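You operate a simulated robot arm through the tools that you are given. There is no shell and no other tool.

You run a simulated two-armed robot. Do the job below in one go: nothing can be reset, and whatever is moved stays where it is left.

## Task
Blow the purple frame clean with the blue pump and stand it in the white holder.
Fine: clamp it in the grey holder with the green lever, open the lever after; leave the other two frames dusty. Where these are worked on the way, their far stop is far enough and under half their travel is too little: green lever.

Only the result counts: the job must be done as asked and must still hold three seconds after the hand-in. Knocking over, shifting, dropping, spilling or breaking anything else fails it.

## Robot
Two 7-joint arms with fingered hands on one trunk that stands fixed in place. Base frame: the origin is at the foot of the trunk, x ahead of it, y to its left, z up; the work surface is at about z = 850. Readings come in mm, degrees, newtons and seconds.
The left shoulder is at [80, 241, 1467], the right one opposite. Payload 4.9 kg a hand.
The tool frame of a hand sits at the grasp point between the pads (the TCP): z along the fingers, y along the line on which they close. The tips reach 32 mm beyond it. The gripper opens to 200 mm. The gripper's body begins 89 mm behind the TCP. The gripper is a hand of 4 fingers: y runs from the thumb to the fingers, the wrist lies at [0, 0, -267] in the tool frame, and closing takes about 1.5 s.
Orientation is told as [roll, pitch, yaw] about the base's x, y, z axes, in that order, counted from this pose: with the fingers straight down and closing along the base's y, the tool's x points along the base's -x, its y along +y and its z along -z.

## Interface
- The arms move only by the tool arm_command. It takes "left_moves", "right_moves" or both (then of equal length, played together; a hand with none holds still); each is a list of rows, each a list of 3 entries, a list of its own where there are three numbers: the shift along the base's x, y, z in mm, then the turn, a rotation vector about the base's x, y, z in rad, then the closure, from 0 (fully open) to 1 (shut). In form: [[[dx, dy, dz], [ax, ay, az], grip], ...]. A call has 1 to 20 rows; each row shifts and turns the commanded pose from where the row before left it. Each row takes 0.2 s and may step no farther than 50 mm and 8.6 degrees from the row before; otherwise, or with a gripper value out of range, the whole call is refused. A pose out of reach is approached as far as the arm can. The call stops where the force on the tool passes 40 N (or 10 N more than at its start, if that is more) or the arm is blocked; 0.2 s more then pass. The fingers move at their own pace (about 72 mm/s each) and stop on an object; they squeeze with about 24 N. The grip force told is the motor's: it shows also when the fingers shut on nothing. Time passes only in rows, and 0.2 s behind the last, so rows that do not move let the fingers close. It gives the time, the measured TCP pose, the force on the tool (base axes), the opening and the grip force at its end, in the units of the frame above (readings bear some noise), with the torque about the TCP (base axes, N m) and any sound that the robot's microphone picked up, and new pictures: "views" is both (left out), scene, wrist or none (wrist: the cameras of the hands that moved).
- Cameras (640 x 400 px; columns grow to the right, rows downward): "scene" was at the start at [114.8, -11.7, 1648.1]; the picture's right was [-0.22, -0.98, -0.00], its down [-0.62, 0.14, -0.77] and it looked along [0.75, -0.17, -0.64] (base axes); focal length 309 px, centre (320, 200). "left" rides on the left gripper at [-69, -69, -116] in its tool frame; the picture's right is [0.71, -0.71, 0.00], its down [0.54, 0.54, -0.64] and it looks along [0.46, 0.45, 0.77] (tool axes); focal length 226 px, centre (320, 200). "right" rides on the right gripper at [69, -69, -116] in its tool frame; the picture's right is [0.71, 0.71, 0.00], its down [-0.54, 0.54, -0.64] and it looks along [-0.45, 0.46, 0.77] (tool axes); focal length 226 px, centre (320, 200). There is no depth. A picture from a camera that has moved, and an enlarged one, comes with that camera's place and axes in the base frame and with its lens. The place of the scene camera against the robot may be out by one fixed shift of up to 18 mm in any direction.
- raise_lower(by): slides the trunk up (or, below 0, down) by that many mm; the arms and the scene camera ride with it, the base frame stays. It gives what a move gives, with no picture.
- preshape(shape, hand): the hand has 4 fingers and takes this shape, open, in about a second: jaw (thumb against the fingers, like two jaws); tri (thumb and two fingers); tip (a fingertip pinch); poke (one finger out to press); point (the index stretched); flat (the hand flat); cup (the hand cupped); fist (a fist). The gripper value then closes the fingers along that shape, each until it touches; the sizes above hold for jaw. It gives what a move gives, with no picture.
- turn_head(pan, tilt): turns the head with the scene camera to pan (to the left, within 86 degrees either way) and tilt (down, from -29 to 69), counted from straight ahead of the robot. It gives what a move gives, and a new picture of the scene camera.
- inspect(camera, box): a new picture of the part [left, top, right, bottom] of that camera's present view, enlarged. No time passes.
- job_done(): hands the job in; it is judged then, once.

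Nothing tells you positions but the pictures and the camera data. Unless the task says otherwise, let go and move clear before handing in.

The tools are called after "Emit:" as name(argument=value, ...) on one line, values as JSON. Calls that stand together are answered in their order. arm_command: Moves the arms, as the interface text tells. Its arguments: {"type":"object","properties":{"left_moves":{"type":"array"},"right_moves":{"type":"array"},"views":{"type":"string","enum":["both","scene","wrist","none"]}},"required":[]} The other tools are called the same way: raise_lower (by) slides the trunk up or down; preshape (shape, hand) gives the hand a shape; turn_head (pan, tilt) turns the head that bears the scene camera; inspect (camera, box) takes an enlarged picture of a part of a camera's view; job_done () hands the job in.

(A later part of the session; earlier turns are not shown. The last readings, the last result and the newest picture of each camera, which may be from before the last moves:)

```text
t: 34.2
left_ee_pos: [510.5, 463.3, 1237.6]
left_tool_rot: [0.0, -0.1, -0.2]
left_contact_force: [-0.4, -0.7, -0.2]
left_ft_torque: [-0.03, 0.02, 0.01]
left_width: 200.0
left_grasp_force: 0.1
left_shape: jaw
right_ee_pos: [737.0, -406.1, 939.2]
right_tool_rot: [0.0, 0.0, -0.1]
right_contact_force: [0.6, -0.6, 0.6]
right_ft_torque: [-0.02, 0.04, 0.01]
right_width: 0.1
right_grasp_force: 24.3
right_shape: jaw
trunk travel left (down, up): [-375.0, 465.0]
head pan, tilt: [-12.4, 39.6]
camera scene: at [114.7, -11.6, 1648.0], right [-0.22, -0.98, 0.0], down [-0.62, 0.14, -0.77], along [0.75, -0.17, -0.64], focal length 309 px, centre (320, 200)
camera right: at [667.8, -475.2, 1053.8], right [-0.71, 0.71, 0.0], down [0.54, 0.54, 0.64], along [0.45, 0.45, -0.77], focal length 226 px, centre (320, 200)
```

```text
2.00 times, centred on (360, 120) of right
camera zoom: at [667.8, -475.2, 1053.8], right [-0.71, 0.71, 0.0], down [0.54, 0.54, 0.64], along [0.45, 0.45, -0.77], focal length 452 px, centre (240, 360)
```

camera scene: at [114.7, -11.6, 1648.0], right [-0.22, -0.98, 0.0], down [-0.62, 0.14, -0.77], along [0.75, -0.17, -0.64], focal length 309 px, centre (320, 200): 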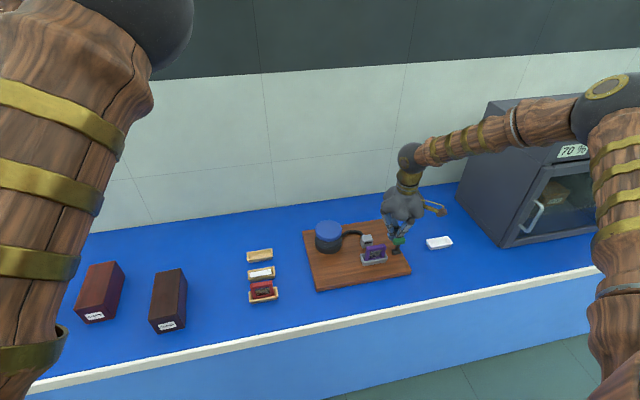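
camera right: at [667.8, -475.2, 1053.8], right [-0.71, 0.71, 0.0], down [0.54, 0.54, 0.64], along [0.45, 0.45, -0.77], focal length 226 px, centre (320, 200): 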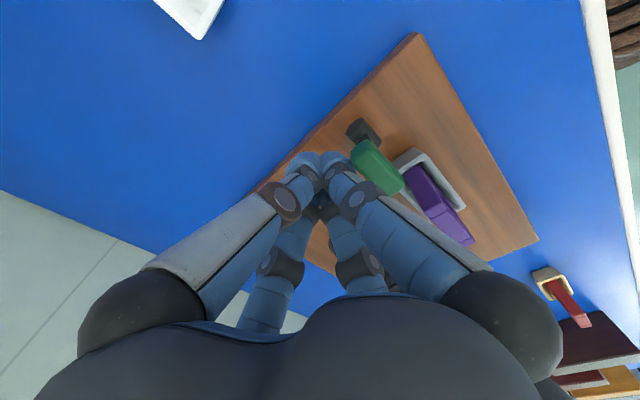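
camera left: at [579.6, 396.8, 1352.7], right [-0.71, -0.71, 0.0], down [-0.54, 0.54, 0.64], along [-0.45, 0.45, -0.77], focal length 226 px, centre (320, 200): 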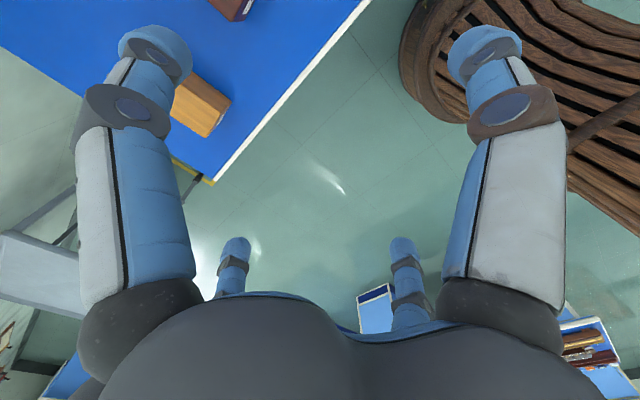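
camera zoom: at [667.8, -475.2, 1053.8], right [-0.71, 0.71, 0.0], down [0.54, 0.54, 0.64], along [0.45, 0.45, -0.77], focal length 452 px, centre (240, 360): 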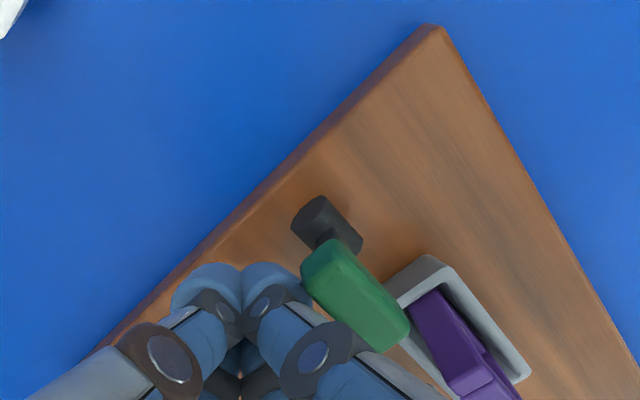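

The lever swings toward -x easily. I continue.

Emit:
arm_command(right_moves=[[[-5, 0, 0], [0, 0, 0], 1], [[-5, 0, 0], [0, 0, 0], 1], [[-5, 0, 0], [0, 0, 0], 1], [[-5, 0, 0], [0, 0, 0], 1], [[-5, 0, -1], [0, 0, 0], 1], [[-5, 0, -1], [0, 0, 0], 1]], views="both")

Emit:
inspect(camera="scene", box=[340, 190, 430, 280])

Emit:
inspect(camera="right", box=[240, 20, 480, 220])

```text
t: 35.6
left_ee_pos: [511.7, 462.9, 1237.1]
left_tool_rot: [0.0, 0.0, 0.0]
left_contact_force: [-0.3, 0.2, -0.8]
left_ft_torque: [-0.04, 0.01, 0.02]
left_width: 200.1
left_grasp_force: 0.2
left_shape: jaw
right_ee_pos: [709.2, -405.9, 936.8]
right_tool_rot: [0.0, -0.1, 0.0]
right_contact_force: [3.8, -0.3, 2.8]
right_ft_torque: [-0.04, 0.01, 0.02]
right_width: 0.0
right_grasp_force: 23.8
right_shape: jaw
trunk travel left (down, up): [-375.0, 465.0]
head pan, tilt: [-12.4, 39.6]
camera scene: at [115.7, -11.4, 1648.1], right [-0.21, -0.98, 0.0], down [-0.62, 0.14, -0.77], along [0.75, -0.17, -0.64], focal length 309 px, centre (320, 200)
camera right: at [639.3, -475.1, 1051.8], right [-0.71, 0.71, 0.0], down [0.54, 0.54, 0.64], along [0.46, 0.45, -0.77], focal length 226 px, centre (320, 200)
```

scene: 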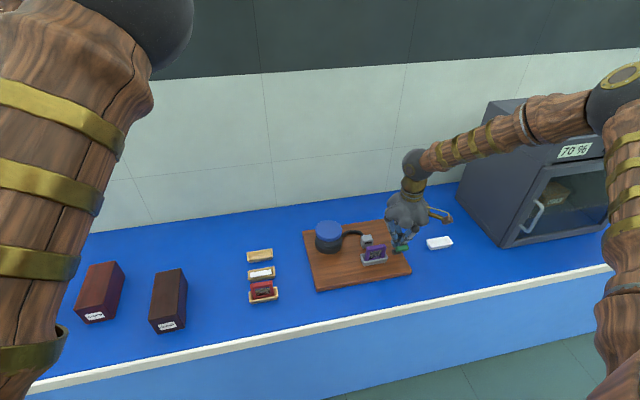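
right: 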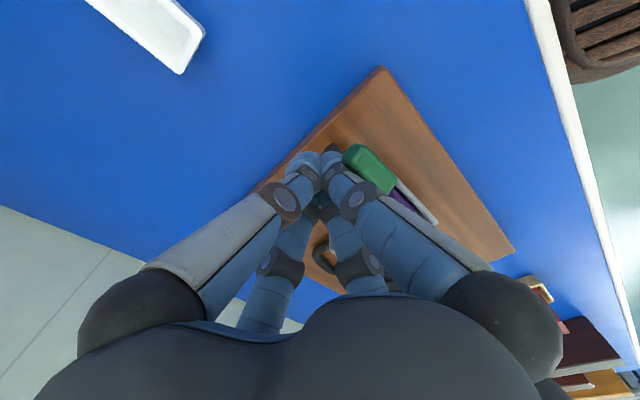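

```text
4.44 times, centred on (385, 235) of scene
camera zoom: at [115.7, -11.4, 1648.1], right [-0.21, -0.98, 0.0], down [-0.62, 0.14, -0.77], along [0.75, -0.17, -0.64], focal length 1374 px, centre (31, 44)
```

zoom: 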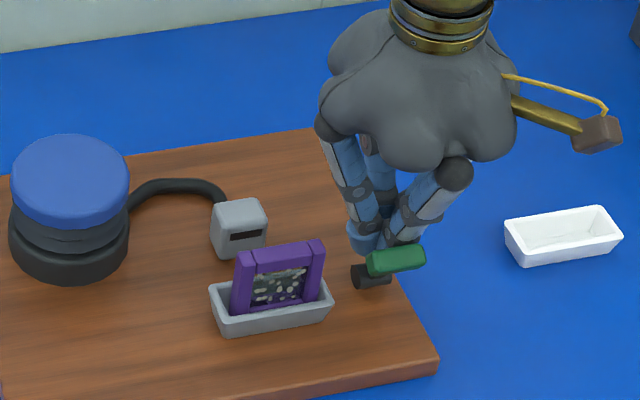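

```text
2.00 times, centred on (360, 120) of right
camera zoom: at [639.3, -475.1, 1051.8], right [-0.71, 0.71, 0.0], down [0.54, 0.54, 0.64], along [0.46, 0.45, -0.77], focal length 452 px, centre (240, 360)
```

zoom: 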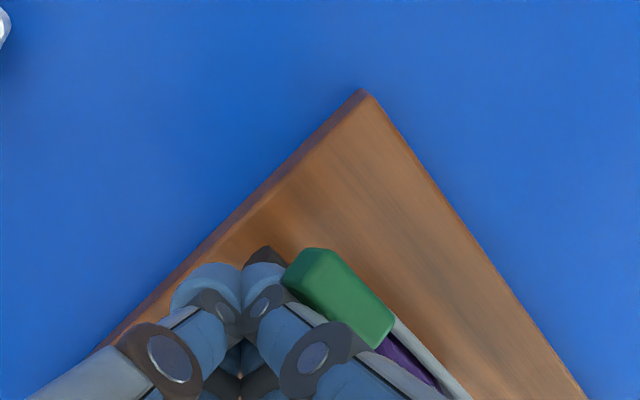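

Emit:
arm_command(right_moves=[[[-5, 0, 0], [0, 0, 0], 1], [[-5, 0, 0], [0, 0, 0], 1], [[-5, 0, 0], [0, 0, 0], 1], [[-5, 0, 0], [0, 0, 0], 1]], views="both")

Emit:
inspect(camera="scene", box=[340, 190, 430, 280])

Emit:
inspect(camera="right", box=[240, 20, 480, 220])

```text
t: 36.3
left_ee_pos: [512.6, 462.5, 1236.5]
left_tool_rot: [0.0, 0.0, -0.1]
left_contact_force: [-0.2, -0.1, 0.5]
left_ft_torque: [0.0, -0.04, -0.03]
left_width: 199.8
left_grasp_force: 0.0
left_shape: jaw
right_ee_pos: [703.6, -405.1, 939.1]
right_tool_rot: [0.0, -1.3, -0.1]
right_contact_force: [25.2, -0.2, -0.2]
right_ft_torque: [-0.01, -0.43, 0.0]
right_width: 0.0
right_grasp_force: 23.6
right_shape: jaw
trunk travel left (down, up): [-375.0, 465.0]
head pan, tilt: [-12.4, 39.6]
stopped in row 3 (right hand): the force on the tool passed its limit at 44 N (the readings are from after the stop); the commanded pose is now the measured one
camera scene: at [116.8, -11.2, 1647.9], right [-0.21, -0.98, 0.0], down [-0.62, 0.14, -0.77], along [0.75, -0.17, -0.64], focal length 309 px, centre (320, 200)
camera right: at [632.7, -475.6, 1054.4], right [-0.71, 0.71, -0.01], down [0.53, 0.54, 0.65], along [0.47, 0.45, -0.76], focal length 226 px, centre (320, 200)
```

scene: 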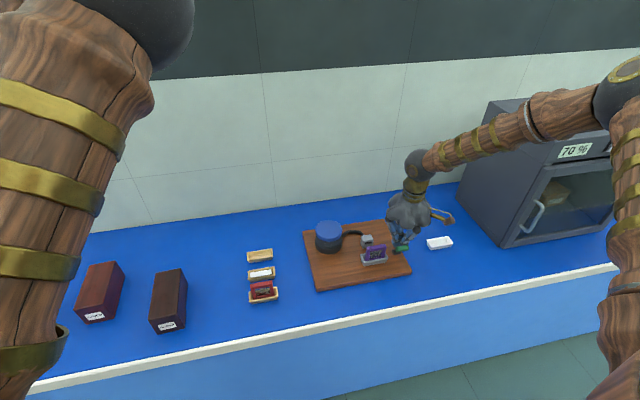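
right: 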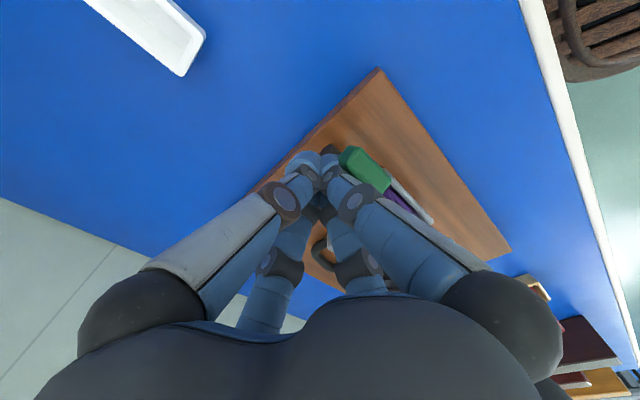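

```text
4.44 times, centred on (385, 235) of scene
camera zoom: at [116.8, -11.2, 1647.9], right [-0.21, -0.98, 0.0], down [-0.62, 0.14, -0.77], along [0.75, -0.17, -0.64], focal length 1374 px, centre (31, 44)
```

zoom: 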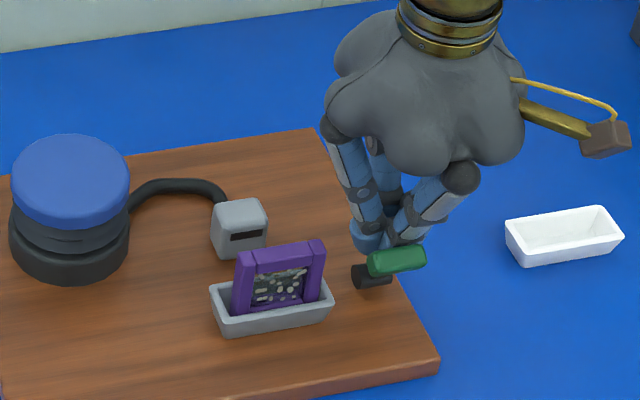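

```text
2.00 times, centred on (360, 120) of right
camera zoom: at [632.7, -475.6, 1054.4], right [-0.71, 0.71, -0.01], down [0.53, 0.54, 0.65], along [0.47, 0.45, -0.76], focal length 452 px, centre (240, 360)
```

zoom: 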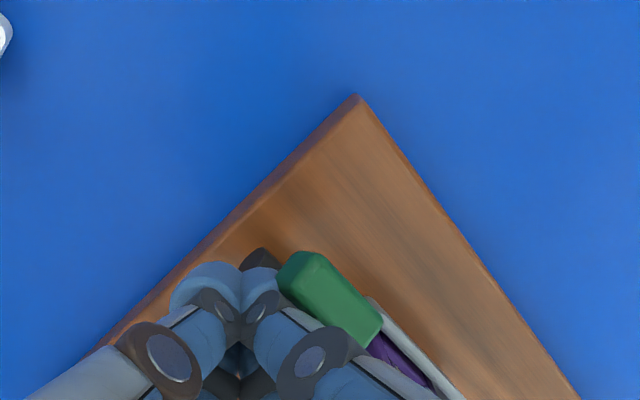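

The lever stopped at its far stop (44 N) and the board has not moved. I back off, rise and move over toward the pump to look.

Emit:
arm_command(right_moves=[[[10, 0, 0], [0, 0, 0], 1], [[15, 0, 0], [0, 0, 0], 1], [[15, 0, 10], [0, 0, 0], 1], [[10, 0, 30], [0, 0, 0], 1], [[0, 0, 40], [0, 0, 0], 1], [[0, 0, 40], [0, 0, 0], 1], [[0, 0, 40], [0, 0, 0], 1], [[10, 40, 0], [0, 0, 0], 1], [[10, 40, 0], [0, 0, 0], 1], [[10, 40, 0], [0, 0, 0], 1], [[10, 40, 0], [0, 0, 0], 1], [[6, 45, 0], [0, 0, 0], 1], [[0, 0, 0], [0, 0, 0], 1]], views="both")

Emit:
inspect(camera="scene", box=[300, 200, 420, 300])

Emit:
inspect(camera="right", box=[220, 0, 460, 180])

```text
t: 39.1
left_ee_pos: [509.1, 461.7, 1239.1]
left_tool_rot: [0.0, 0.0, -0.1]
left_contact_force: [0.4, 0.2, 0.2]
left_ft_torque: [0.02, -0.01, 0.02]
left_width: 199.9
left_grasp_force: 0.1
left_shape: jaw
right_ee_pos: [795.7, -204.3, 1099.1]
right_tool_rot: [0.0, -0.7, -0.1]
right_contact_force: [-0.4, -0.9, 0.4]
right_ft_torque: [0.02, -0.01, 0.0]
right_width: 0.0
right_grasp_force: 24.2
right_shape: jaw
trunk travel left (down, up): [-375.0, 465.0]
head pan, tilt: [-12.4, 39.6]
camera scene: at [114.1, -12.7, 1648.1], right [-0.22, -0.98, 0.0], down [-0.62, 0.14, -0.77], along [0.75, -0.17, -0.64], focal length 309 px, centre (320, 200)
camera right: at [725.3, -272.6, 1213.2], right [-0.71, 0.71, -0.01], down [0.53, 0.54, 0.65], along [0.47, 0.45, -0.76], focal length 226 px, centre (320, 200)
```

scene: 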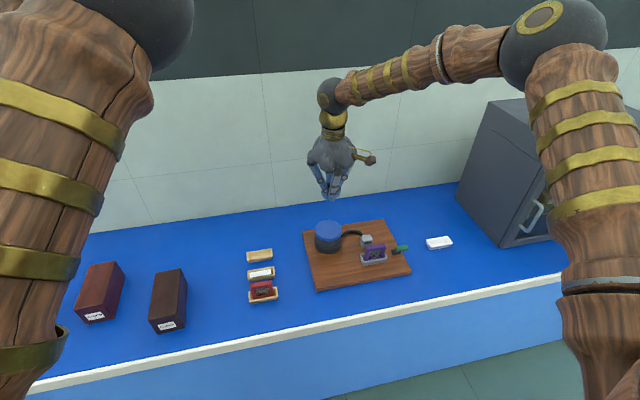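
right: 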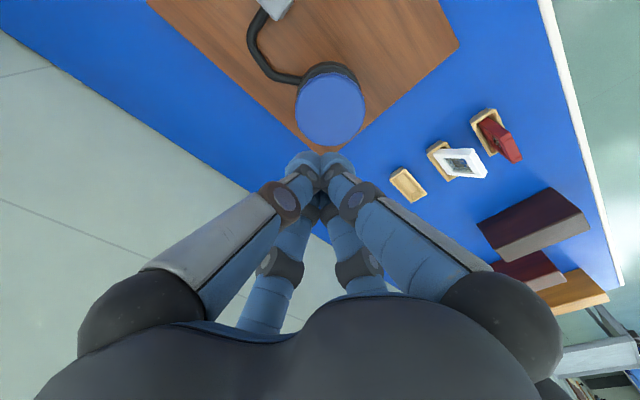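

```text
4.00 times, centred on (360, 250) of scene
camera zoom: at [114.1, -12.7, 1648.1], right [-0.22, -0.98, 0.0], down [-0.62, 0.14, -0.77], along [0.75, -0.17, -0.64], focal length 1236 px, centre (160, 0)
```

zoom: 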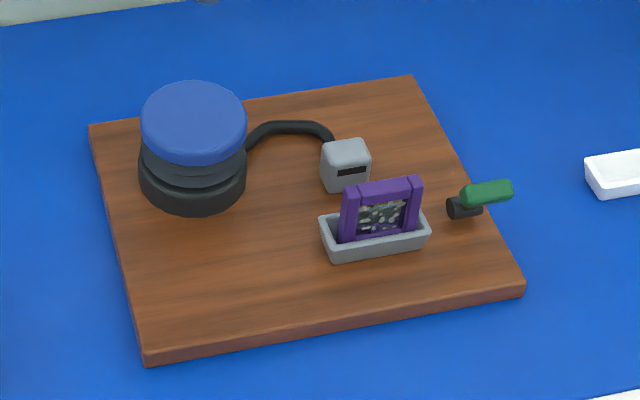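

```text
2.22 times, centred on (340, 90) of right
camera zoom: at [725.3, -272.6, 1213.2], right [-0.71, 0.71, -0.01], down [0.53, 0.54, 0.65], along [0.47, 0.45, -0.76], focal length 502 px, centre (276, 444)
```

zoom: 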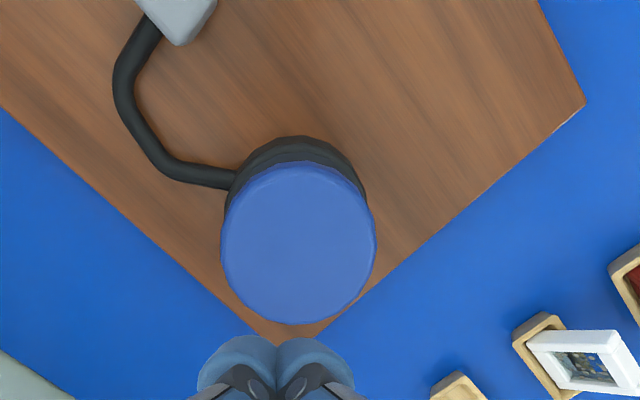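

The lever rests at about -31° (it started near +30°), and the frame is clamped upright. The pump cap is centred near (785, -200) with its top around z 930–940; I go above it with closed fingers and press.

Emit:
arm_command(right_moves=[[[-10, 4, -30], [0, 0.012, 0], 1], [[0, 0, -40], [0, 0, 0], 1], [[0, 0, -40], [0, 0, 0], 1], [[0, 0, 0], [0, 0, 0], 1]], views="scene")

Emit:
inspect(camera="scene", box=[290, 170, 410, 290])

Emit:
inspect(camera="right", box=[220, 60, 420, 210])

```text
t: 40.1
left_ee_pos: [509.5, 463.5, 1237.1]
left_tool_rot: [0.0, 0.0, -0.1]
left_contact_force: [0.2, -0.2, 0.2]
left_ft_torque: [0.0, 0.0, 0.05]
left_width: 199.8
left_grasp_force: 0.0
left_shape: jaw
right_ee_pos: [785.9, -198.3, 988.9]
right_tool_rot: [0.0, -0.1, -0.1]
right_contact_force: [-0.6, 0.5, -0.2]
right_ft_torque: [0.0, -0.01, -0.01]
right_width: 0.0
right_grasp_force: 23.6
right_shape: jaw
trunk travel left (down, up): [-375.0, 465.0]
head pan, tilt: [-12.4, 39.6]
camera scene: at [114.3, -10.9, 1648.1], right [-0.22, -0.98, 0.0], down [-0.62, 0.14, -0.77], along [0.75, -0.17, -0.64], focal length 309 px, centre (320, 200)
```

scene: 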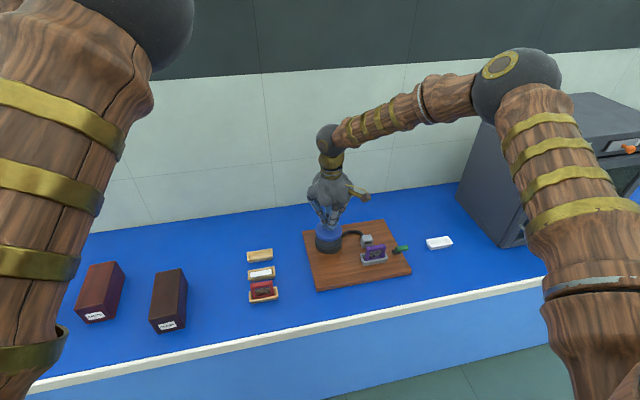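

```text
3.33 times, centred on (350, 230) of scene
camera zoom: at [114.3, -10.9, 1648.1], right [-0.22, -0.98, 0.0], down [-0.62, 0.14, -0.77], along [0.75, -0.17, -0.64], focal length 1030 px, centre (220, 100)
```

zoom: 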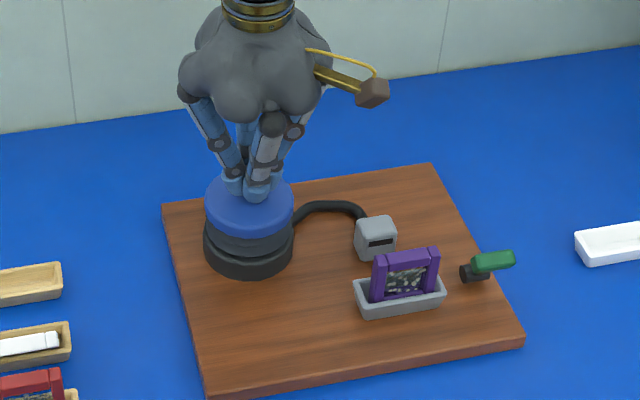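

```text
2.67 times, centred on (320, 135) of right
camera zoom: at [716.9, -267.2, 1104.0], right [-0.71, 0.71, 0.0], down [0.54, 0.54, 0.64], along [0.46, 0.45, -0.77], focal length 603 px, centre (320, 373)
```

zoom: 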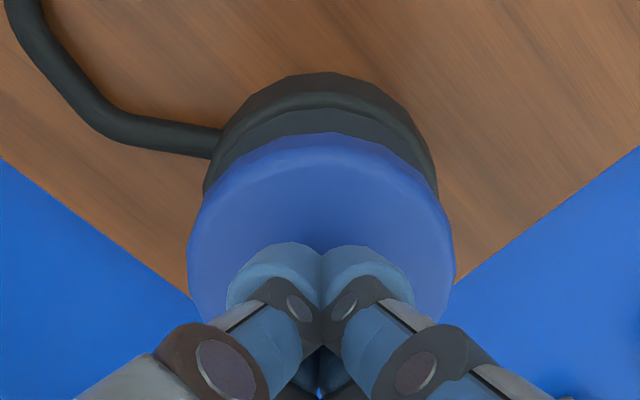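

Emit:
arm_command(right_moves=[[[0, 0, -6], [0, 0, 0], 1], [[0, 0, -6], [0, 0, 0], 1], [[0, 0, -6], [0, 0, 0], 1], [[0, 0, -4], [0, 0, 0], 1], [[0, 0, -4], [0, 0, 0], 1]], views="none")

```text
t: 41.3
left_ee_pos: [507.9, 463.2, 1238.5]
left_tool_rot: [0.0, 0.0, -0.1]
left_contact_force: [-0.2, 0.2, -0.9]
left_ft_torque: [0.02, 0.0, 0.03]
left_width: 200.0
left_grasp_force: 0.1
left_shape: jaw
right_ee_pos: [786.7, -197.4, 964.4]
right_tool_rot: [0.1, -0.1, -0.1]
right_contact_force: [2.2, -0.2, 8.1]
right_ft_torque: [0.09, -0.17, -0.01]
right_width: 0.0
right_grasp_force: 24.3
right_shape: jaw
trunk travel left (down, up): [-375.0, 465.0]
head pan, tilt: [-12.4, 39.6]
heard: click
```

Contact with the cap. I keep pressing.

Emit:
arm_command(right_moves=[[[0, 0, -4], [0, 0, 0], 1], [[0, 0, -4], [0, 0, 0], 1], [[0, 0, -4], [0, 0, 0], 1], [[0, 0, -4], [0, 0, 0], 1], [[0, 0, -4], [0, 0, 0], 1]], views="scene")

Emit:
inspect(camera="scene", box=[290, 200, 420, 290])

```text
t: 42.0
left_ee_pos: [506.8, 463.6, 1238.8]
left_tool_rot: [0.0, -0.2, -0.1]
left_contact_force: [0.3, -0.2, -0.9]
left_ft_torque: [-0.03, 0.01, -0.02]
left_width: 200.1
left_grasp_force: 0.0
left_shape: jaw
right_ee_pos: [786.8, -196.5, 962.5]
right_tool_rot: [0.0, -0.5, -0.1]
right_contact_force: [-8.7, -0.1, 30.1]
right_ft_torque: [0.27, 0.42, 0.07]
right_width: 0.2
right_grasp_force: 23.9
right_shape: jaw
trunk travel left (down, up): [-375.0, 465.0]
head pan, tilt: [-12.4, 39.6]
stopped in row 3 (right hand): the force on the tool passed its limit at 44 N (the readings are from after the stop); the commanded pose is now the measured one
camera scene: at [111.4, -10.8, 1648.4], right [-0.22, -0.98, 0.0], down [-0.62, 0.14, -0.77], along [0.75, -0.17, -0.64], focal length 309 px, centre (320, 200)
```

scene: 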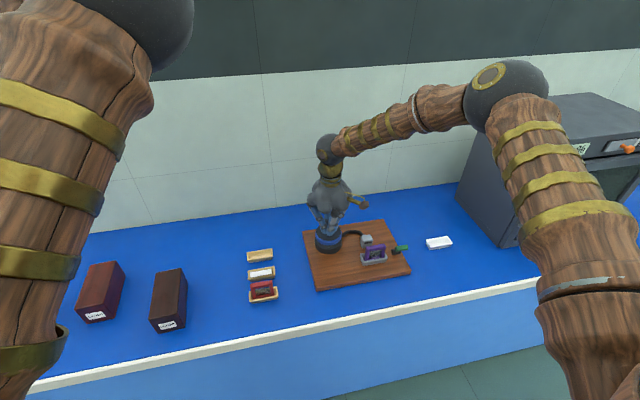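

```text
4.44 times, centred on (355, 245) of scene
camera zoom: at [111.4, -10.8, 1648.4], right [-0.22, -0.98, 0.0], down [-0.62, 0.14, -0.77], along [0.75, -0.17, -0.64], focal length 1374 px, centre (164, 0)
```

zoom: 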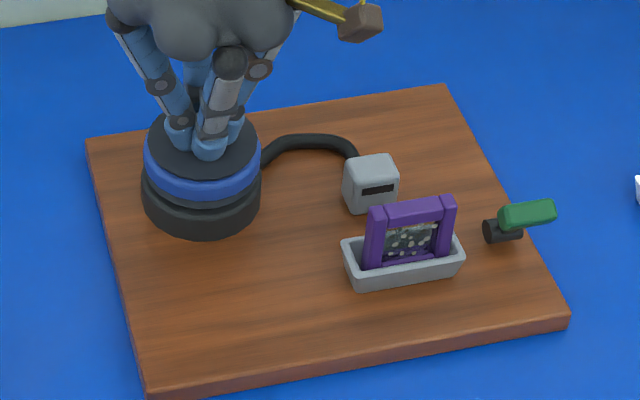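

The cap bottomed out (44 N) after a click. I release it and look at the frame's dust.

Emit:
arm_command(right_moves=[[[0, 0, 8], [0, 0, 0], 1], [[0, 0, 10], [0, 0, 0], 1], [[0, 0, 12], [0, 0, 0], 1], [[0, 0, 0], [0, 0, 0], 1], [[0, 0, 0], [0, 0, 0], 1]], views="scene")

Emit:
inspect(camera="scene", box=[290, 200, 420, 290])

Emit:
inspect(camera="scene", box=[355, 235, 405, 270])

```text
t: 43.2
left_ee_pos: [510.4, 463.1, 1237.8]
left_tool_rot: [0.0, 0.0, -0.1]
left_contact_force: [-0.4, -0.3, 0.7]
left_ft_torque: [0.03, -0.01, 0.02]
left_width: 199.8
left_grasp_force: 0.0
left_shape: jaw
right_ee_pos: [787.9, -198.4, 989.3]
right_tool_rot: [-0.1, -0.4, -0.1]
right_contact_force: [0.0, -0.1, -0.7]
right_ft_torque: [-0.01, 0.0, 0.04]
right_width: 0.0
right_grasp_force: 24.2
right_shape: jaw
trunk travel left (down, up): [-375.0, 465.0]
head pan, tilt: [-12.4, 39.6]
camera scene: at [114.8, -11.5, 1648.0], right [-0.22, -0.98, 0.0], down [-0.62, 0.14, -0.77], along [0.75, -0.17, -0.64], focal length 309 px, centre (320, 200)
```

scene: 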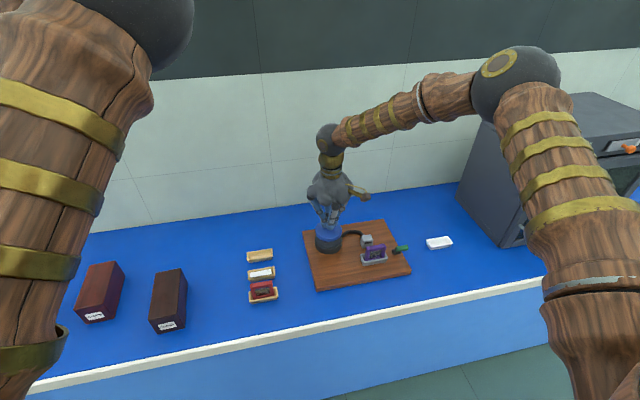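

```text
4.44 times, centred on (355, 245) of scene
camera zoom: at [114.8, -11.5, 1648.0], right [-0.22, -0.98, 0.0], down [-0.62, 0.14, -0.77], along [0.75, -0.17, -0.64], focal length 1374 px, centre (164, 0)
```

zoom: 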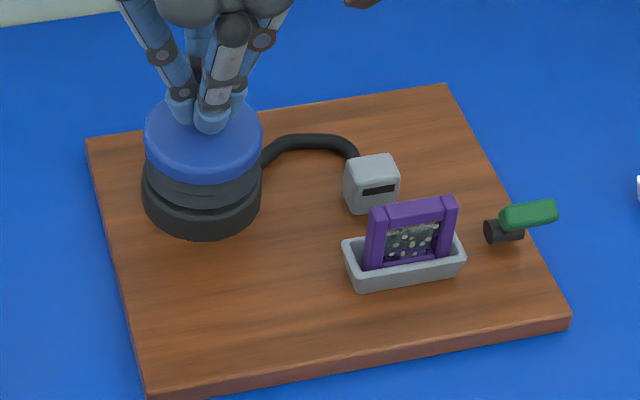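

```text
11.43 times, centred on (380, 252) of scene
camera zoom: at [114.8, -11.5, 1648.0], right [-0.22, -0.98, 0.0], down [-0.62, 0.14, -0.77], along [0.75, -0.17, -0.64], focal length 3533 px, centre (-366, -400)
```

zoom: 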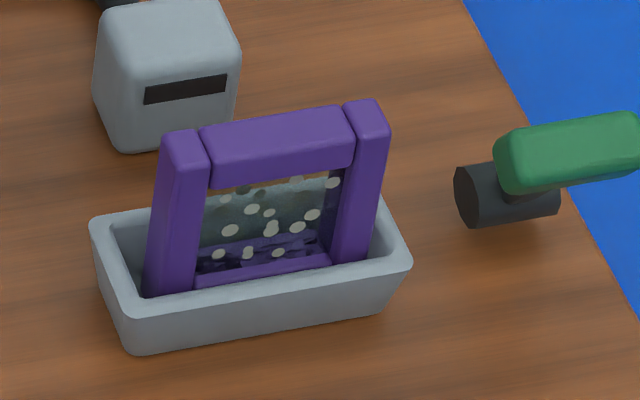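

Dust spots are still on it, so more strokes are likely needed. I'll compare with the red frame and pump again, a bit quicker.

Emit:
inspect(camera="scene", box=[240, 260, 290, 305])

Emit:
arm_command(right_moves=[[[0, 0, -13], [0, 0.007, 0], 1], [[0, 0, -13], [0, 0, 0], 1], [[0, 0, -3], [0, 0, 0], 1], [[0, 0, 12], [0, 0, 0], 1], [[0, 0, 16], [0, 0, 0], 1], [[0, 0, 0], [0, 0, 0], 1], [[0, 0, 0], [0, 0, 0], 1]], views="scene")

Emit:
inspect(camera="scene", box=[355, 235, 405, 270])

```text
8.89 times, centred on (265, 282) of scene
camera zoom: at [114.8, -11.5, 1648.0], right [-0.22, -0.98, 0.0], down [-0.62, 0.14, -0.77], along [0.75, -0.17, -0.64], focal length 2748 px, centre (809, -533)
```

zoom: 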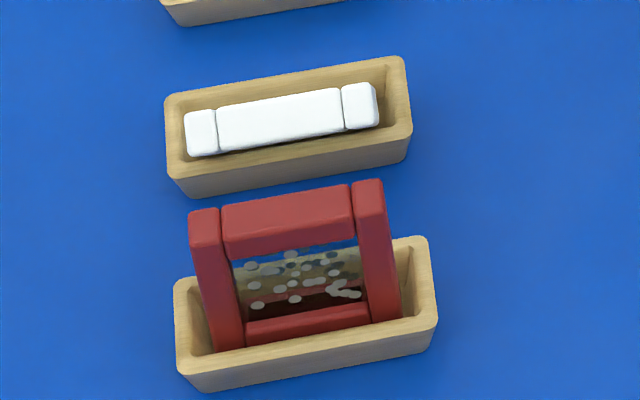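

```text
t: 44.8
left_ee_pos: [511.2, 463.0, 1237.3]
left_tool_rot: [0.0, 0.0, -0.1]
left_contact_force: [0.4, 0.0, -0.6]
left_ft_torque: [-0.03, 0.03, 0.02]
left_width: 199.9
left_grasp_force: 0.1
left_shape: jaw
right_ee_pos: [788.0, -196.8, 987.6]
right_tool_rot: [0.0, 0.1, -0.1]
right_contact_force: [-0.2, -0.1, 0.0]
right_ft_torque: [0.01, 0.01, -0.01]
right_width: 0.0
right_grasp_force: 24.3
right_shape: jaw
trunk travel left (down, up): [-375.0, 465.0]
head pan, tilt: [-12.4, 39.6]
heard: click
camera scene: at [115.6, -11.5, 1648.0], right [-0.22, -0.98, 0.0], down [-0.62, 0.14, -0.77], along [0.75, -0.17, -0.64], focal length 309 px, centre (320, 200)
```

scene: 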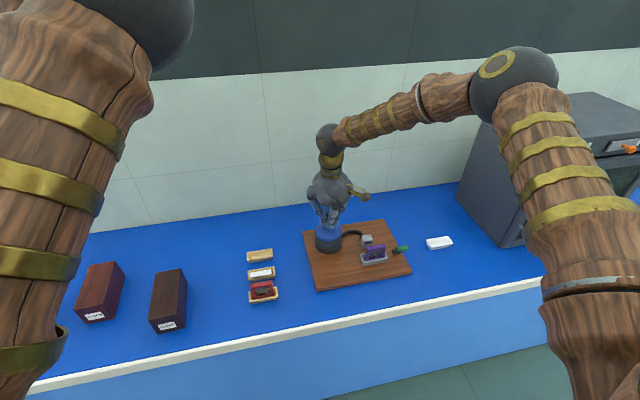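

```text
11.43 times, centred on (380, 252) of scene
camera zoom: at [115.6, -11.5, 1648.0], right [-0.22, -0.98, 0.0], down [-0.62, 0.14, -0.77], along [0.75, -0.17, -0.64], focal length 3533 px, centre (-366, -400)
```

zoom: 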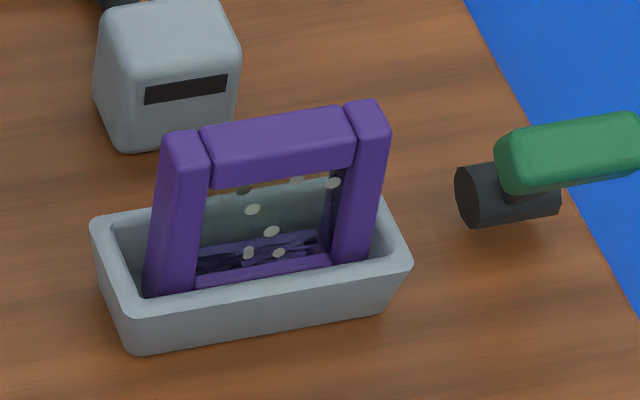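

Each stroke removes dust: fewer spots now. More strokes follow.

Emit:
arm_command(right_moves=[[[0, 0, -13], [0, 0, 0], 1], [[0, 0, -13], [0, 0, 0], 1], [[0, 0, -2], [0, 0, 0], 1], [[0, 0, 12], [0, 0, 0], 1], [[0, 0, 16], [0, 0, 0], 1], [[0, 0, 0], [0, 0, 0], 1], [[0, 0, 0], [0, 0, 0], 1]], views="none")

Emit:
inspect(camera="scene", box=[355, 235, 405, 270])

Emit:
arm_command(right_moves=[[[0, 0, -13], [0, 0, 0], 1], [[0, 0, -13], [0, 0, 0], 1], [[0, 0, -2], [0, 0, 0], 1], [[0, 0, 12], [0, 0, 0], 1], [[0, 0, 16], [0, 0, 0], 1], [[0, 0, 0], [0, 0, 0], 1], [[0, 0, 0], [0, 0, 0], 1]], views="none")

Emit:
inspect(camera="scene", box=[355, 235, 405, 270])

```text
t: 46.4
left_ee_pos: [509.9, 463.1, 1236.9]
left_tool_rot: [0.1, 0.1, -0.1]
left_contact_force: [0.2, 0.7, 1.1]
left_ft_torque: [0.02, 0.01, -0.03]
left_width: 200.1
left_grasp_force: 0.0
left_shape: jaw
right_ee_pos: [789.8, -197.9, 988.4]
right_tool_rot: [0.0, 0.1, -0.1]
right_contact_force: [-0.3, 0.3, 0.6]
right_ft_torque: [-0.02, 0.03, 0.03]
right_width: 0.1
right_grasp_force: 24.2
right_shape: jaw
trunk travel left (down, up): [-375.0, 465.0]
head pan, tilt: [-12.4, 39.6]
heard: click
```

```text
11.43 times, centred on (380, 252) of scene
camera zoom: at [115.5, -11.5, 1648.0], right [-0.22, -0.98, 0.0], down [-0.62, 0.14, -0.77], along [0.75, -0.17, -0.64], focal length 3533 px, centre (-366, -400)
```

zoom: 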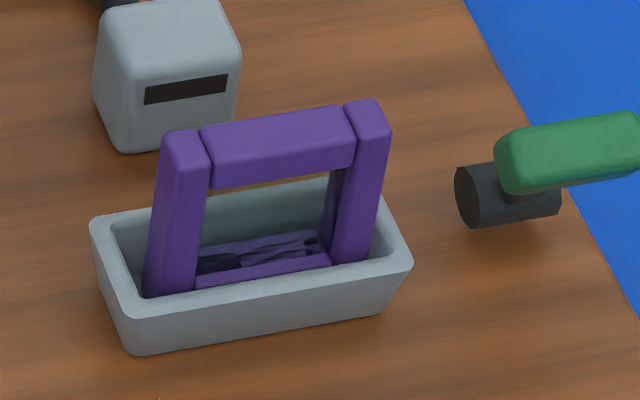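

```text
t: 48.0
left_ee_pos: [510.6, 463.3, 1237.1]
left_tool_rot: [-0.1, -0.1, -0.2]
left_contact_force: [-0.1, 0.3, -1.0]
left_ft_torque: [-0.01, -0.02, 0.0]
left_width: 200.1
left_grasp_force: 0.1
left_shape: jaw
right_ee_pos: [789.1, -197.3, 987.4]
right_tool_rot: [0.1, 0.1, -0.1]
right_contact_force: [0.2, 0.0, 0.7]
right_ft_torque: [-0.01, 0.05, 0.03]
right_width: 0.0
right_grasp_force: 23.6
right_shape: jaw
trunk travel left (down, up): [-375.0, 465.0]
head pan, tilt: [-12.4, 39.6]
heard: click
```

```text
11.43 times, centred on (380, 252) of scene
camera zoom: at [115.6, -11.6, 1648.0], right [-0.22, -0.98, 0.0], down [-0.62, 0.14, -0.77], along [0.75, -0.17, -0.64], focal length 3533 px, centre (-366, -400)
```

zoom: 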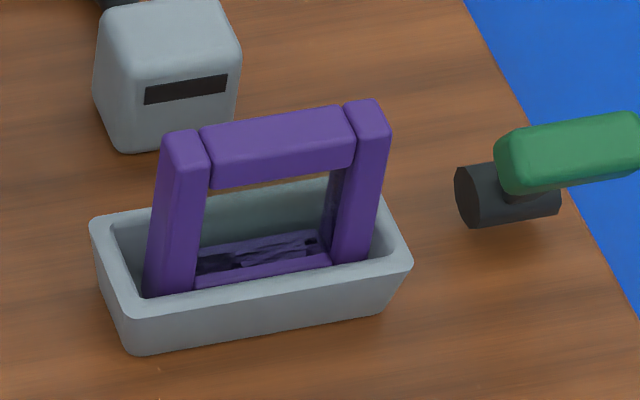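

The purple frame looks clean. Next I open the lever by pushing its grip from the -x side back to +x; I go over high and descend at about (612, -407).

Emit:
arm_command(right_moves=[[[0, 0, 40], [0, 0, 0], 1], [[0, 0, 40], [0, 0, 0], 1], [[0, 0, 33], [0, 0, 0], 1], [[-30, -35, 0], [0, 0, 0], 1], [[-30, -35, 0], [0, 0, 0], 1], [[-30, -35, 0], [0, 0, 0], 1], [[-30, -35, 0], [0, 0, 0], 1], [[-30, -35, 0], [0, 0, 0], 1], [[-27, -35, 0], [0, 0, 0], 1], [[0, 0, -40], [0, 0, 0], 1], [[0, 0, -40], [0, 0, 0], 1], [[0, 0, -40], [0, 0, 0], 1], [[0, 0, 0], [0, 0, 0], 1]], views="both")

Emit:
inspect(camera="scene", box=[320, 180, 450, 300])

Emit:
inspect(camera="right", box=[220, 60, 420, 200])

```text
t: 50.8
left_ee_pos: [507.6, 463.3, 1237.7]
left_tool_rot: [0.0, 0.0, -0.1]
left_contact_force: [-0.4, 0.4, -0.1]
left_ft_torque: [-0.02, 0.03, -0.01]
left_width: 200.0
left_grasp_force: 0.1
left_shape: jaw
right_ee_pos: [610.5, -407.8, 981.1]
right_tool_rot: [0.0, 0.0, -0.1]
right_contact_force: [0.2, 0.0, -0.4]
right_ft_torque: [0.0, 0.0, 0.0]
right_width: 0.1
right_grasp_force: 24.1
right_shape: jaw
trunk travel left (down, up): [-375.0, 465.0]
head pan, tilt: [-12.4, 39.6]
camera scene: at [114.5, -10.9, 1648.1], right [-0.22, -0.98, 0.0], down [-0.62, 0.14, -0.77], along [0.75, -0.17, -0.64], focal length 309 px, centre (320, 200)
camera right: at [541.9, -476.9, 1097.4], right [-0.71, 0.71, 0.0], down [0.54, 0.54, 0.64], along [0.46, 0.45, -0.77], focal length 226 px, centre (320, 200)
```

scene: 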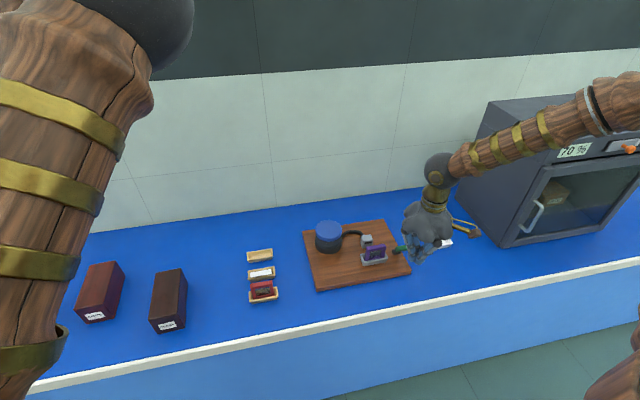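
right: 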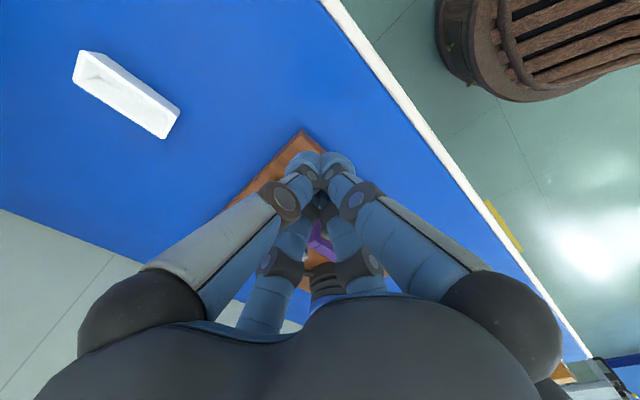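

```text
3.33 times, centred on (385, 240) of scene
camera zoom: at [114.5, -10.9, 1648.1], right [-0.22, -0.98, 0.0], down [-0.62, 0.14, -0.77], along [0.75, -0.17, -0.64], focal length 1030 px, centre (103, 67)
```

zoom: 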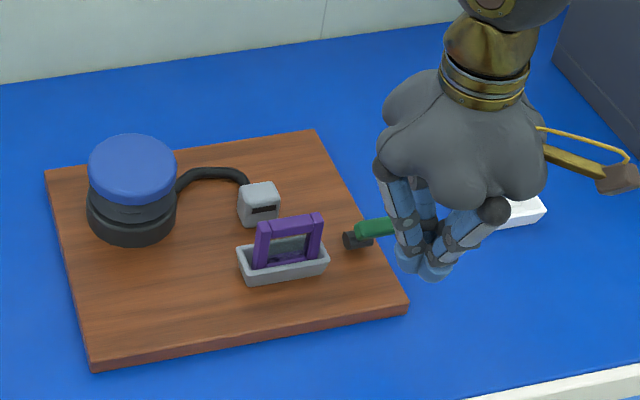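

```text
2.86 times, centred on (320, 130) of right
camera zoom: at [541.9, -476.9, 1097.4], right [-0.71, 0.71, 0.0], down [0.54, 0.54, 0.64], along [0.46, 0.45, -0.77], focal length 646 px, centre (320, 400)
```

zoom: 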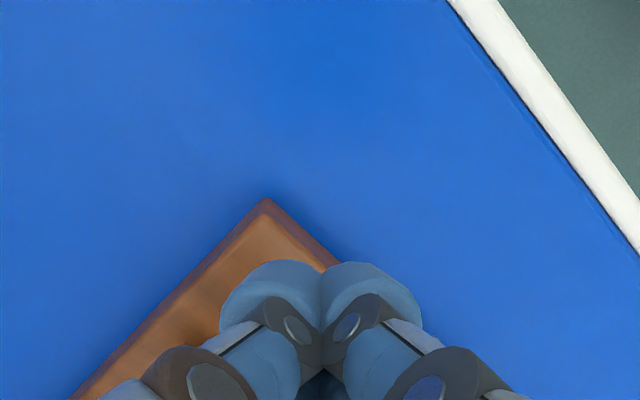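

Emit:
arm_command(right_moves=[[[0, 2, -22], [0, 0, 0], 1], [[0, 0, -22], [0, 0, 0], 1], [[8, 0, 0], [0, 0, 0], 1], [[8, 0, 0], [0, 0, 0], 1], [[6, 0, 0], [0, 0, 0], 1], [[6, 0, 0], [0, 0, 0], 1], [[6, 0, 0], [0, 0, 0], 1], [[6, 0, 0], [0, 0, 0], 1]], views="both")

Emit:
inspect(camera="scene", box=[330, 200, 430, 300])

```text
t: 52.6
left_ee_pos: [510.0, 462.8, 1238.3]
left_tool_rot: [0.0, 0.1, 0.0]
left_contact_force: [0.1, -0.5, 0.0]
left_ft_torque: [-0.02, -0.01, -0.02]
left_width: 200.0
left_grasp_force: 0.1
left_shape: jaw
right_ee_pos: [650.1, -405.5, 938.0]
right_tool_rot: [0.1, 0.0, -0.2]
right_contact_force: [0.5, -0.3, -0.4]
right_ft_torque: [-0.01, -0.02, -0.02]
right_width: 0.3
right_grasp_force: 23.9
right_shape: jaw
trunk travel left (down, up): [-375.0, 465.0]
head pan, tilt: [-12.4, 39.6]
camera scene: at [115.1, -11.3, 1648.0], right [-0.22, -0.98, 0.0], down [-0.62, 0.14, -0.77], along [0.75, -0.17, -0.64], focal length 309 px, centre (320, 200)
camera right: at [582.5, -474.9, 1052.9], right [-0.71, 0.71, 0.0], down [0.54, 0.54, 0.64], along [0.46, 0.45, -0.77], focal length 226 px, centre (320, 200)
```

scene: 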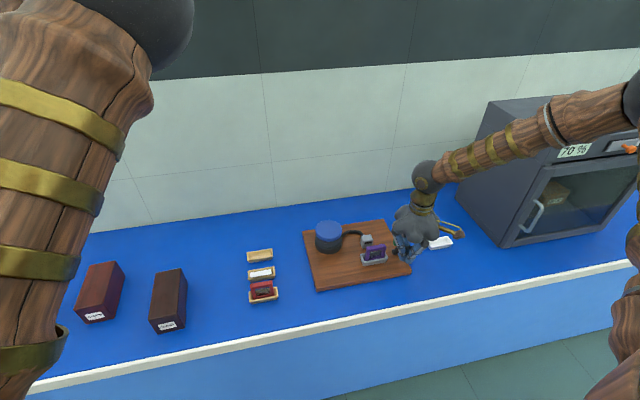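
right: 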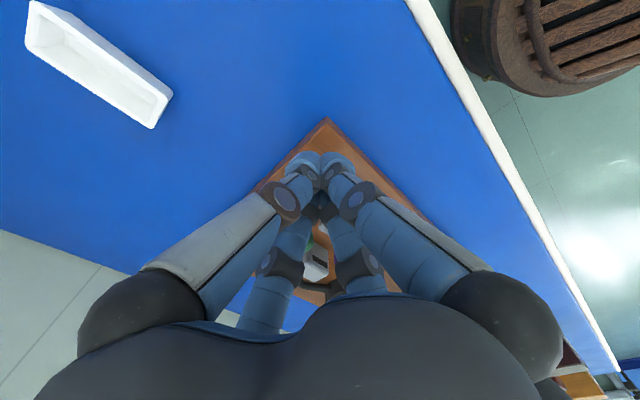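

```text
4.00 times, centred on (380, 250) of scene
camera zoom: at [115.1, -11.3, 1648.0], right [-0.22, -0.98, 0.0], down [-0.62, 0.14, -0.77], along [0.75, -0.17, -0.64], focal length 1236 px, centre (80, 0)
```

zoom: 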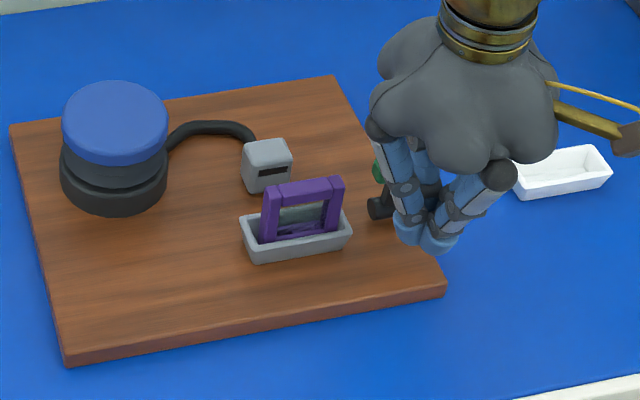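

Emit:
arm_command(right_moves=[[[5, 0, 0], [0, 0, 0], 1], [[5, 0, 0], [0, 0, 0], 1], [[5, 0, 0], [0, 0, 0], 1], [[5, 0, 0], [0, 0, 0], 1], [[5, 0, 0], [0, 0, 0], 1], [[5, 0, 0], [0, 0, 0], 1], [[5, 0, 0], [0, 0, 0], 1], [[5, 0, 0], [0, 0, 0], 1], [[5, 0, 0], [0, 0, 0], 1], [[5, 0, 0], [0, 0, 0], 1], [[5, 0, 0], [0, 0, 0], 1]], views="both")

Emit:
inspect(camera="scene", box=[330, 200, 430, 300])

```text
t: 54.8
left_ee_pos: [505.9, 464.9, 1240.3]
left_tool_rot: [-0.1, -0.2, 0.1]
left_contact_force: [0.3, 0.5, 0.0]
left_ft_torque: [-0.01, 0.02, 0.04]
left_width: 199.9
left_grasp_force: 0.0
left_shape: jaw
right_ee_pos: [692.5, -406.1, 937.2]
right_tool_rot: [-0.1, 0.7, -0.2]
right_contact_force: [-29.9, -6.9, 20.8]
right_ft_torque: [-0.13, 0.09, -0.14]
right_width: 0.0
right_grasp_force: 23.9
right_shape: jaw
trunk travel left (down, up): [-375.0, 465.0]
head pan, tilt: [-12.4, 39.6]
stopped in row 11 (right hand): the force on the tool passed its limit at 43 N (the readings are from after the stop); the commanded pose is now the measured one
camera scene: at [108.9, -10.9, 1648.9], right [-0.22, -0.98, 0.0], down [-0.62, 0.14, -0.77], along [0.75, -0.17, -0.63], focal length 309 px, centre (320, 200)
camera right: at [624.9, -475.1, 1054.7], right [-0.71, 0.71, 0.01], down [0.55, 0.54, 0.63], along [0.44, 0.45, -0.77], focal length 226 px, centre (320, 200)
```

scene: 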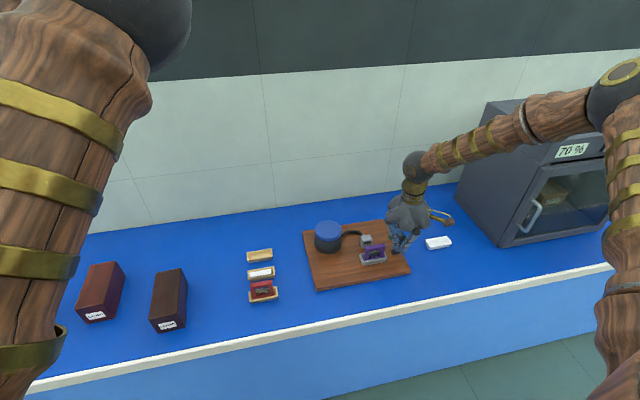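
right: 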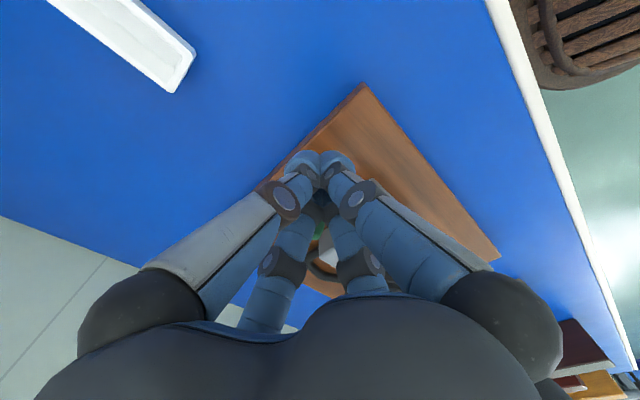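

```text
4.00 times, centred on (380, 250) of scene
camera zoom: at [108.9, -10.9, 1648.9], right [-0.22, -0.98, 0.0], down [-0.62, 0.14, -0.77], along [0.75, -0.17, -0.63], focal length 1236 px, centre (80, 0)
```

zoom: 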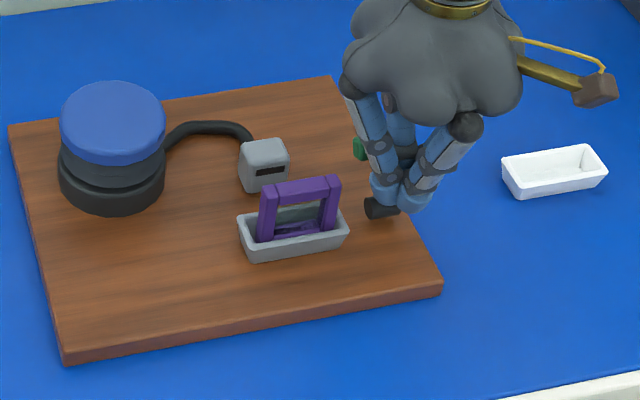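

The lever is at its opening stop again. I back off, rise and check it.

Emit:
arm_command(right_moves=[[[-10, 0, 0], [0, -0.012, 0], 1], [[-15, 0, 0], [0, 0, 0], 1], [[-15, 0, 5], [0, 0, 0], 1], [[-5, 0, 35], [0, 0, 0], 1], [[0, 0, 40], [0, 0, 0], 1], [[0, 0, 40], [0, 0, 0], 1], [[0, 0, 40], [0, 0, 0], 1], [[15, 22, 0], [0, 0, 0], 1], [[15, 22, 0], [0, 0, 0], 1], [[15, 22, 0], [0, 0, 0], 1], [[0, 22, 0], [0, 0, 0], 1], [[0, 0, 0], [0, 0, 0], 1]], views="both")

Emit:
inspect(camera="scene", box=[330, 210, 420, 290])

Emit:
inspect(camera="right", box=[220, 0, 420, 150])

```text
t: 57.4
left_ee_pos: [509.9, 464.3, 1237.2]
left_tool_rot: [0.0, 0.0, 0.0]
left_contact_force: [0.1, 0.1, 0.4]
left_ft_torque: [0.0, 0.0, -0.02]
left_width: 199.8
left_grasp_force: 0.1
left_shape: jaw
right_ee_pos: [697.1, -317.6, 1095.1]
right_tool_rot: [-0.1, -0.1, -0.1]
right_contact_force: [0.7, -0.1, 0.9]
right_ft_torque: [0.0, 0.02, 0.06]
right_width: 0.4
right_grasp_force: 23.9
right_shape: jaw
trunk travel left (down, up): [-375.0, 465.0]
head pan, tilt: [-12.4, 39.6]
camera scene: at [114.7, -11.5, 1648.1], right [-0.22, -0.98, 0.0], down [-0.62, 0.14, -0.77], along [0.75, -0.17, -0.64], focal length 309 px, centre (320, 200)
camera right: at [628.8, -386.3, 1211.2], right [-0.71, 0.71, 0.0], down [0.54, 0.54, 0.64], along [0.46, 0.45, -0.77], focal length 226 px, centre (320, 200)
```

scene: 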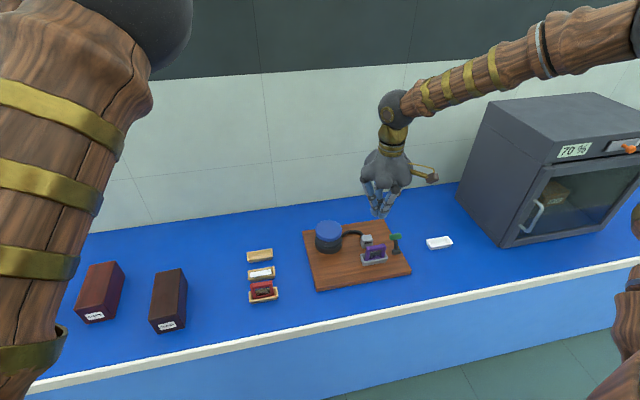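
right: 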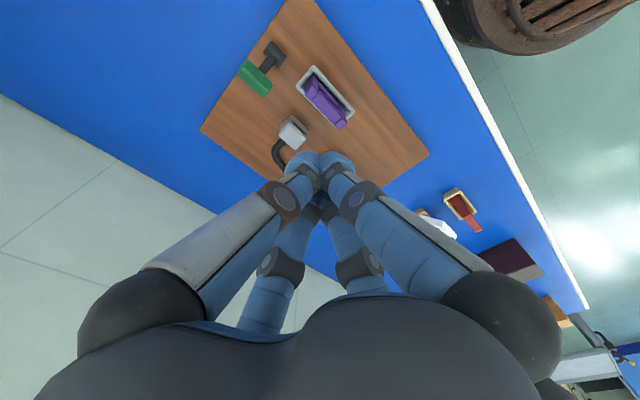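

```text
5.00 times, centred on (375, 250) of scene
camera zoom: at [114.7, -11.5, 1648.1], right [-0.22, -0.98, 0.0], down [-0.62, 0.14, -0.77], along [0.75, -0.17, -0.64], focal length 1546 px, centre (45, -50)
```

zoom: 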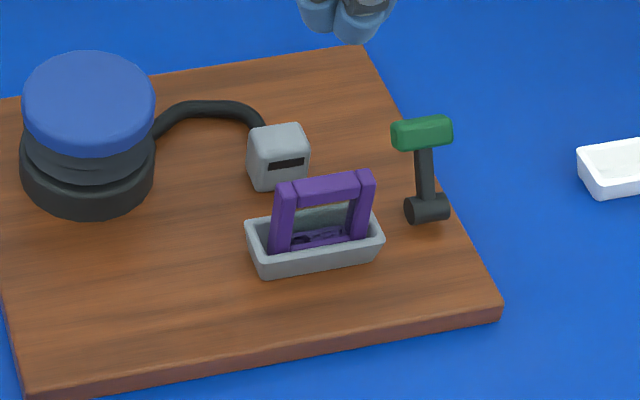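

```text
2.67 times, centred on (320, 75) of right
camera zoom: at [628.8, -386.3, 1211.2], right [-0.71, 0.71, 0.0], down [0.54, 0.54, 0.64], along [0.46, 0.45, -0.77], focal length 603 px, centre (320, 533)
```

zoom: 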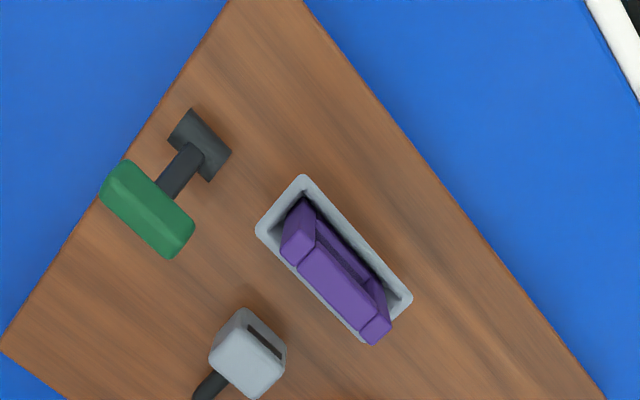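

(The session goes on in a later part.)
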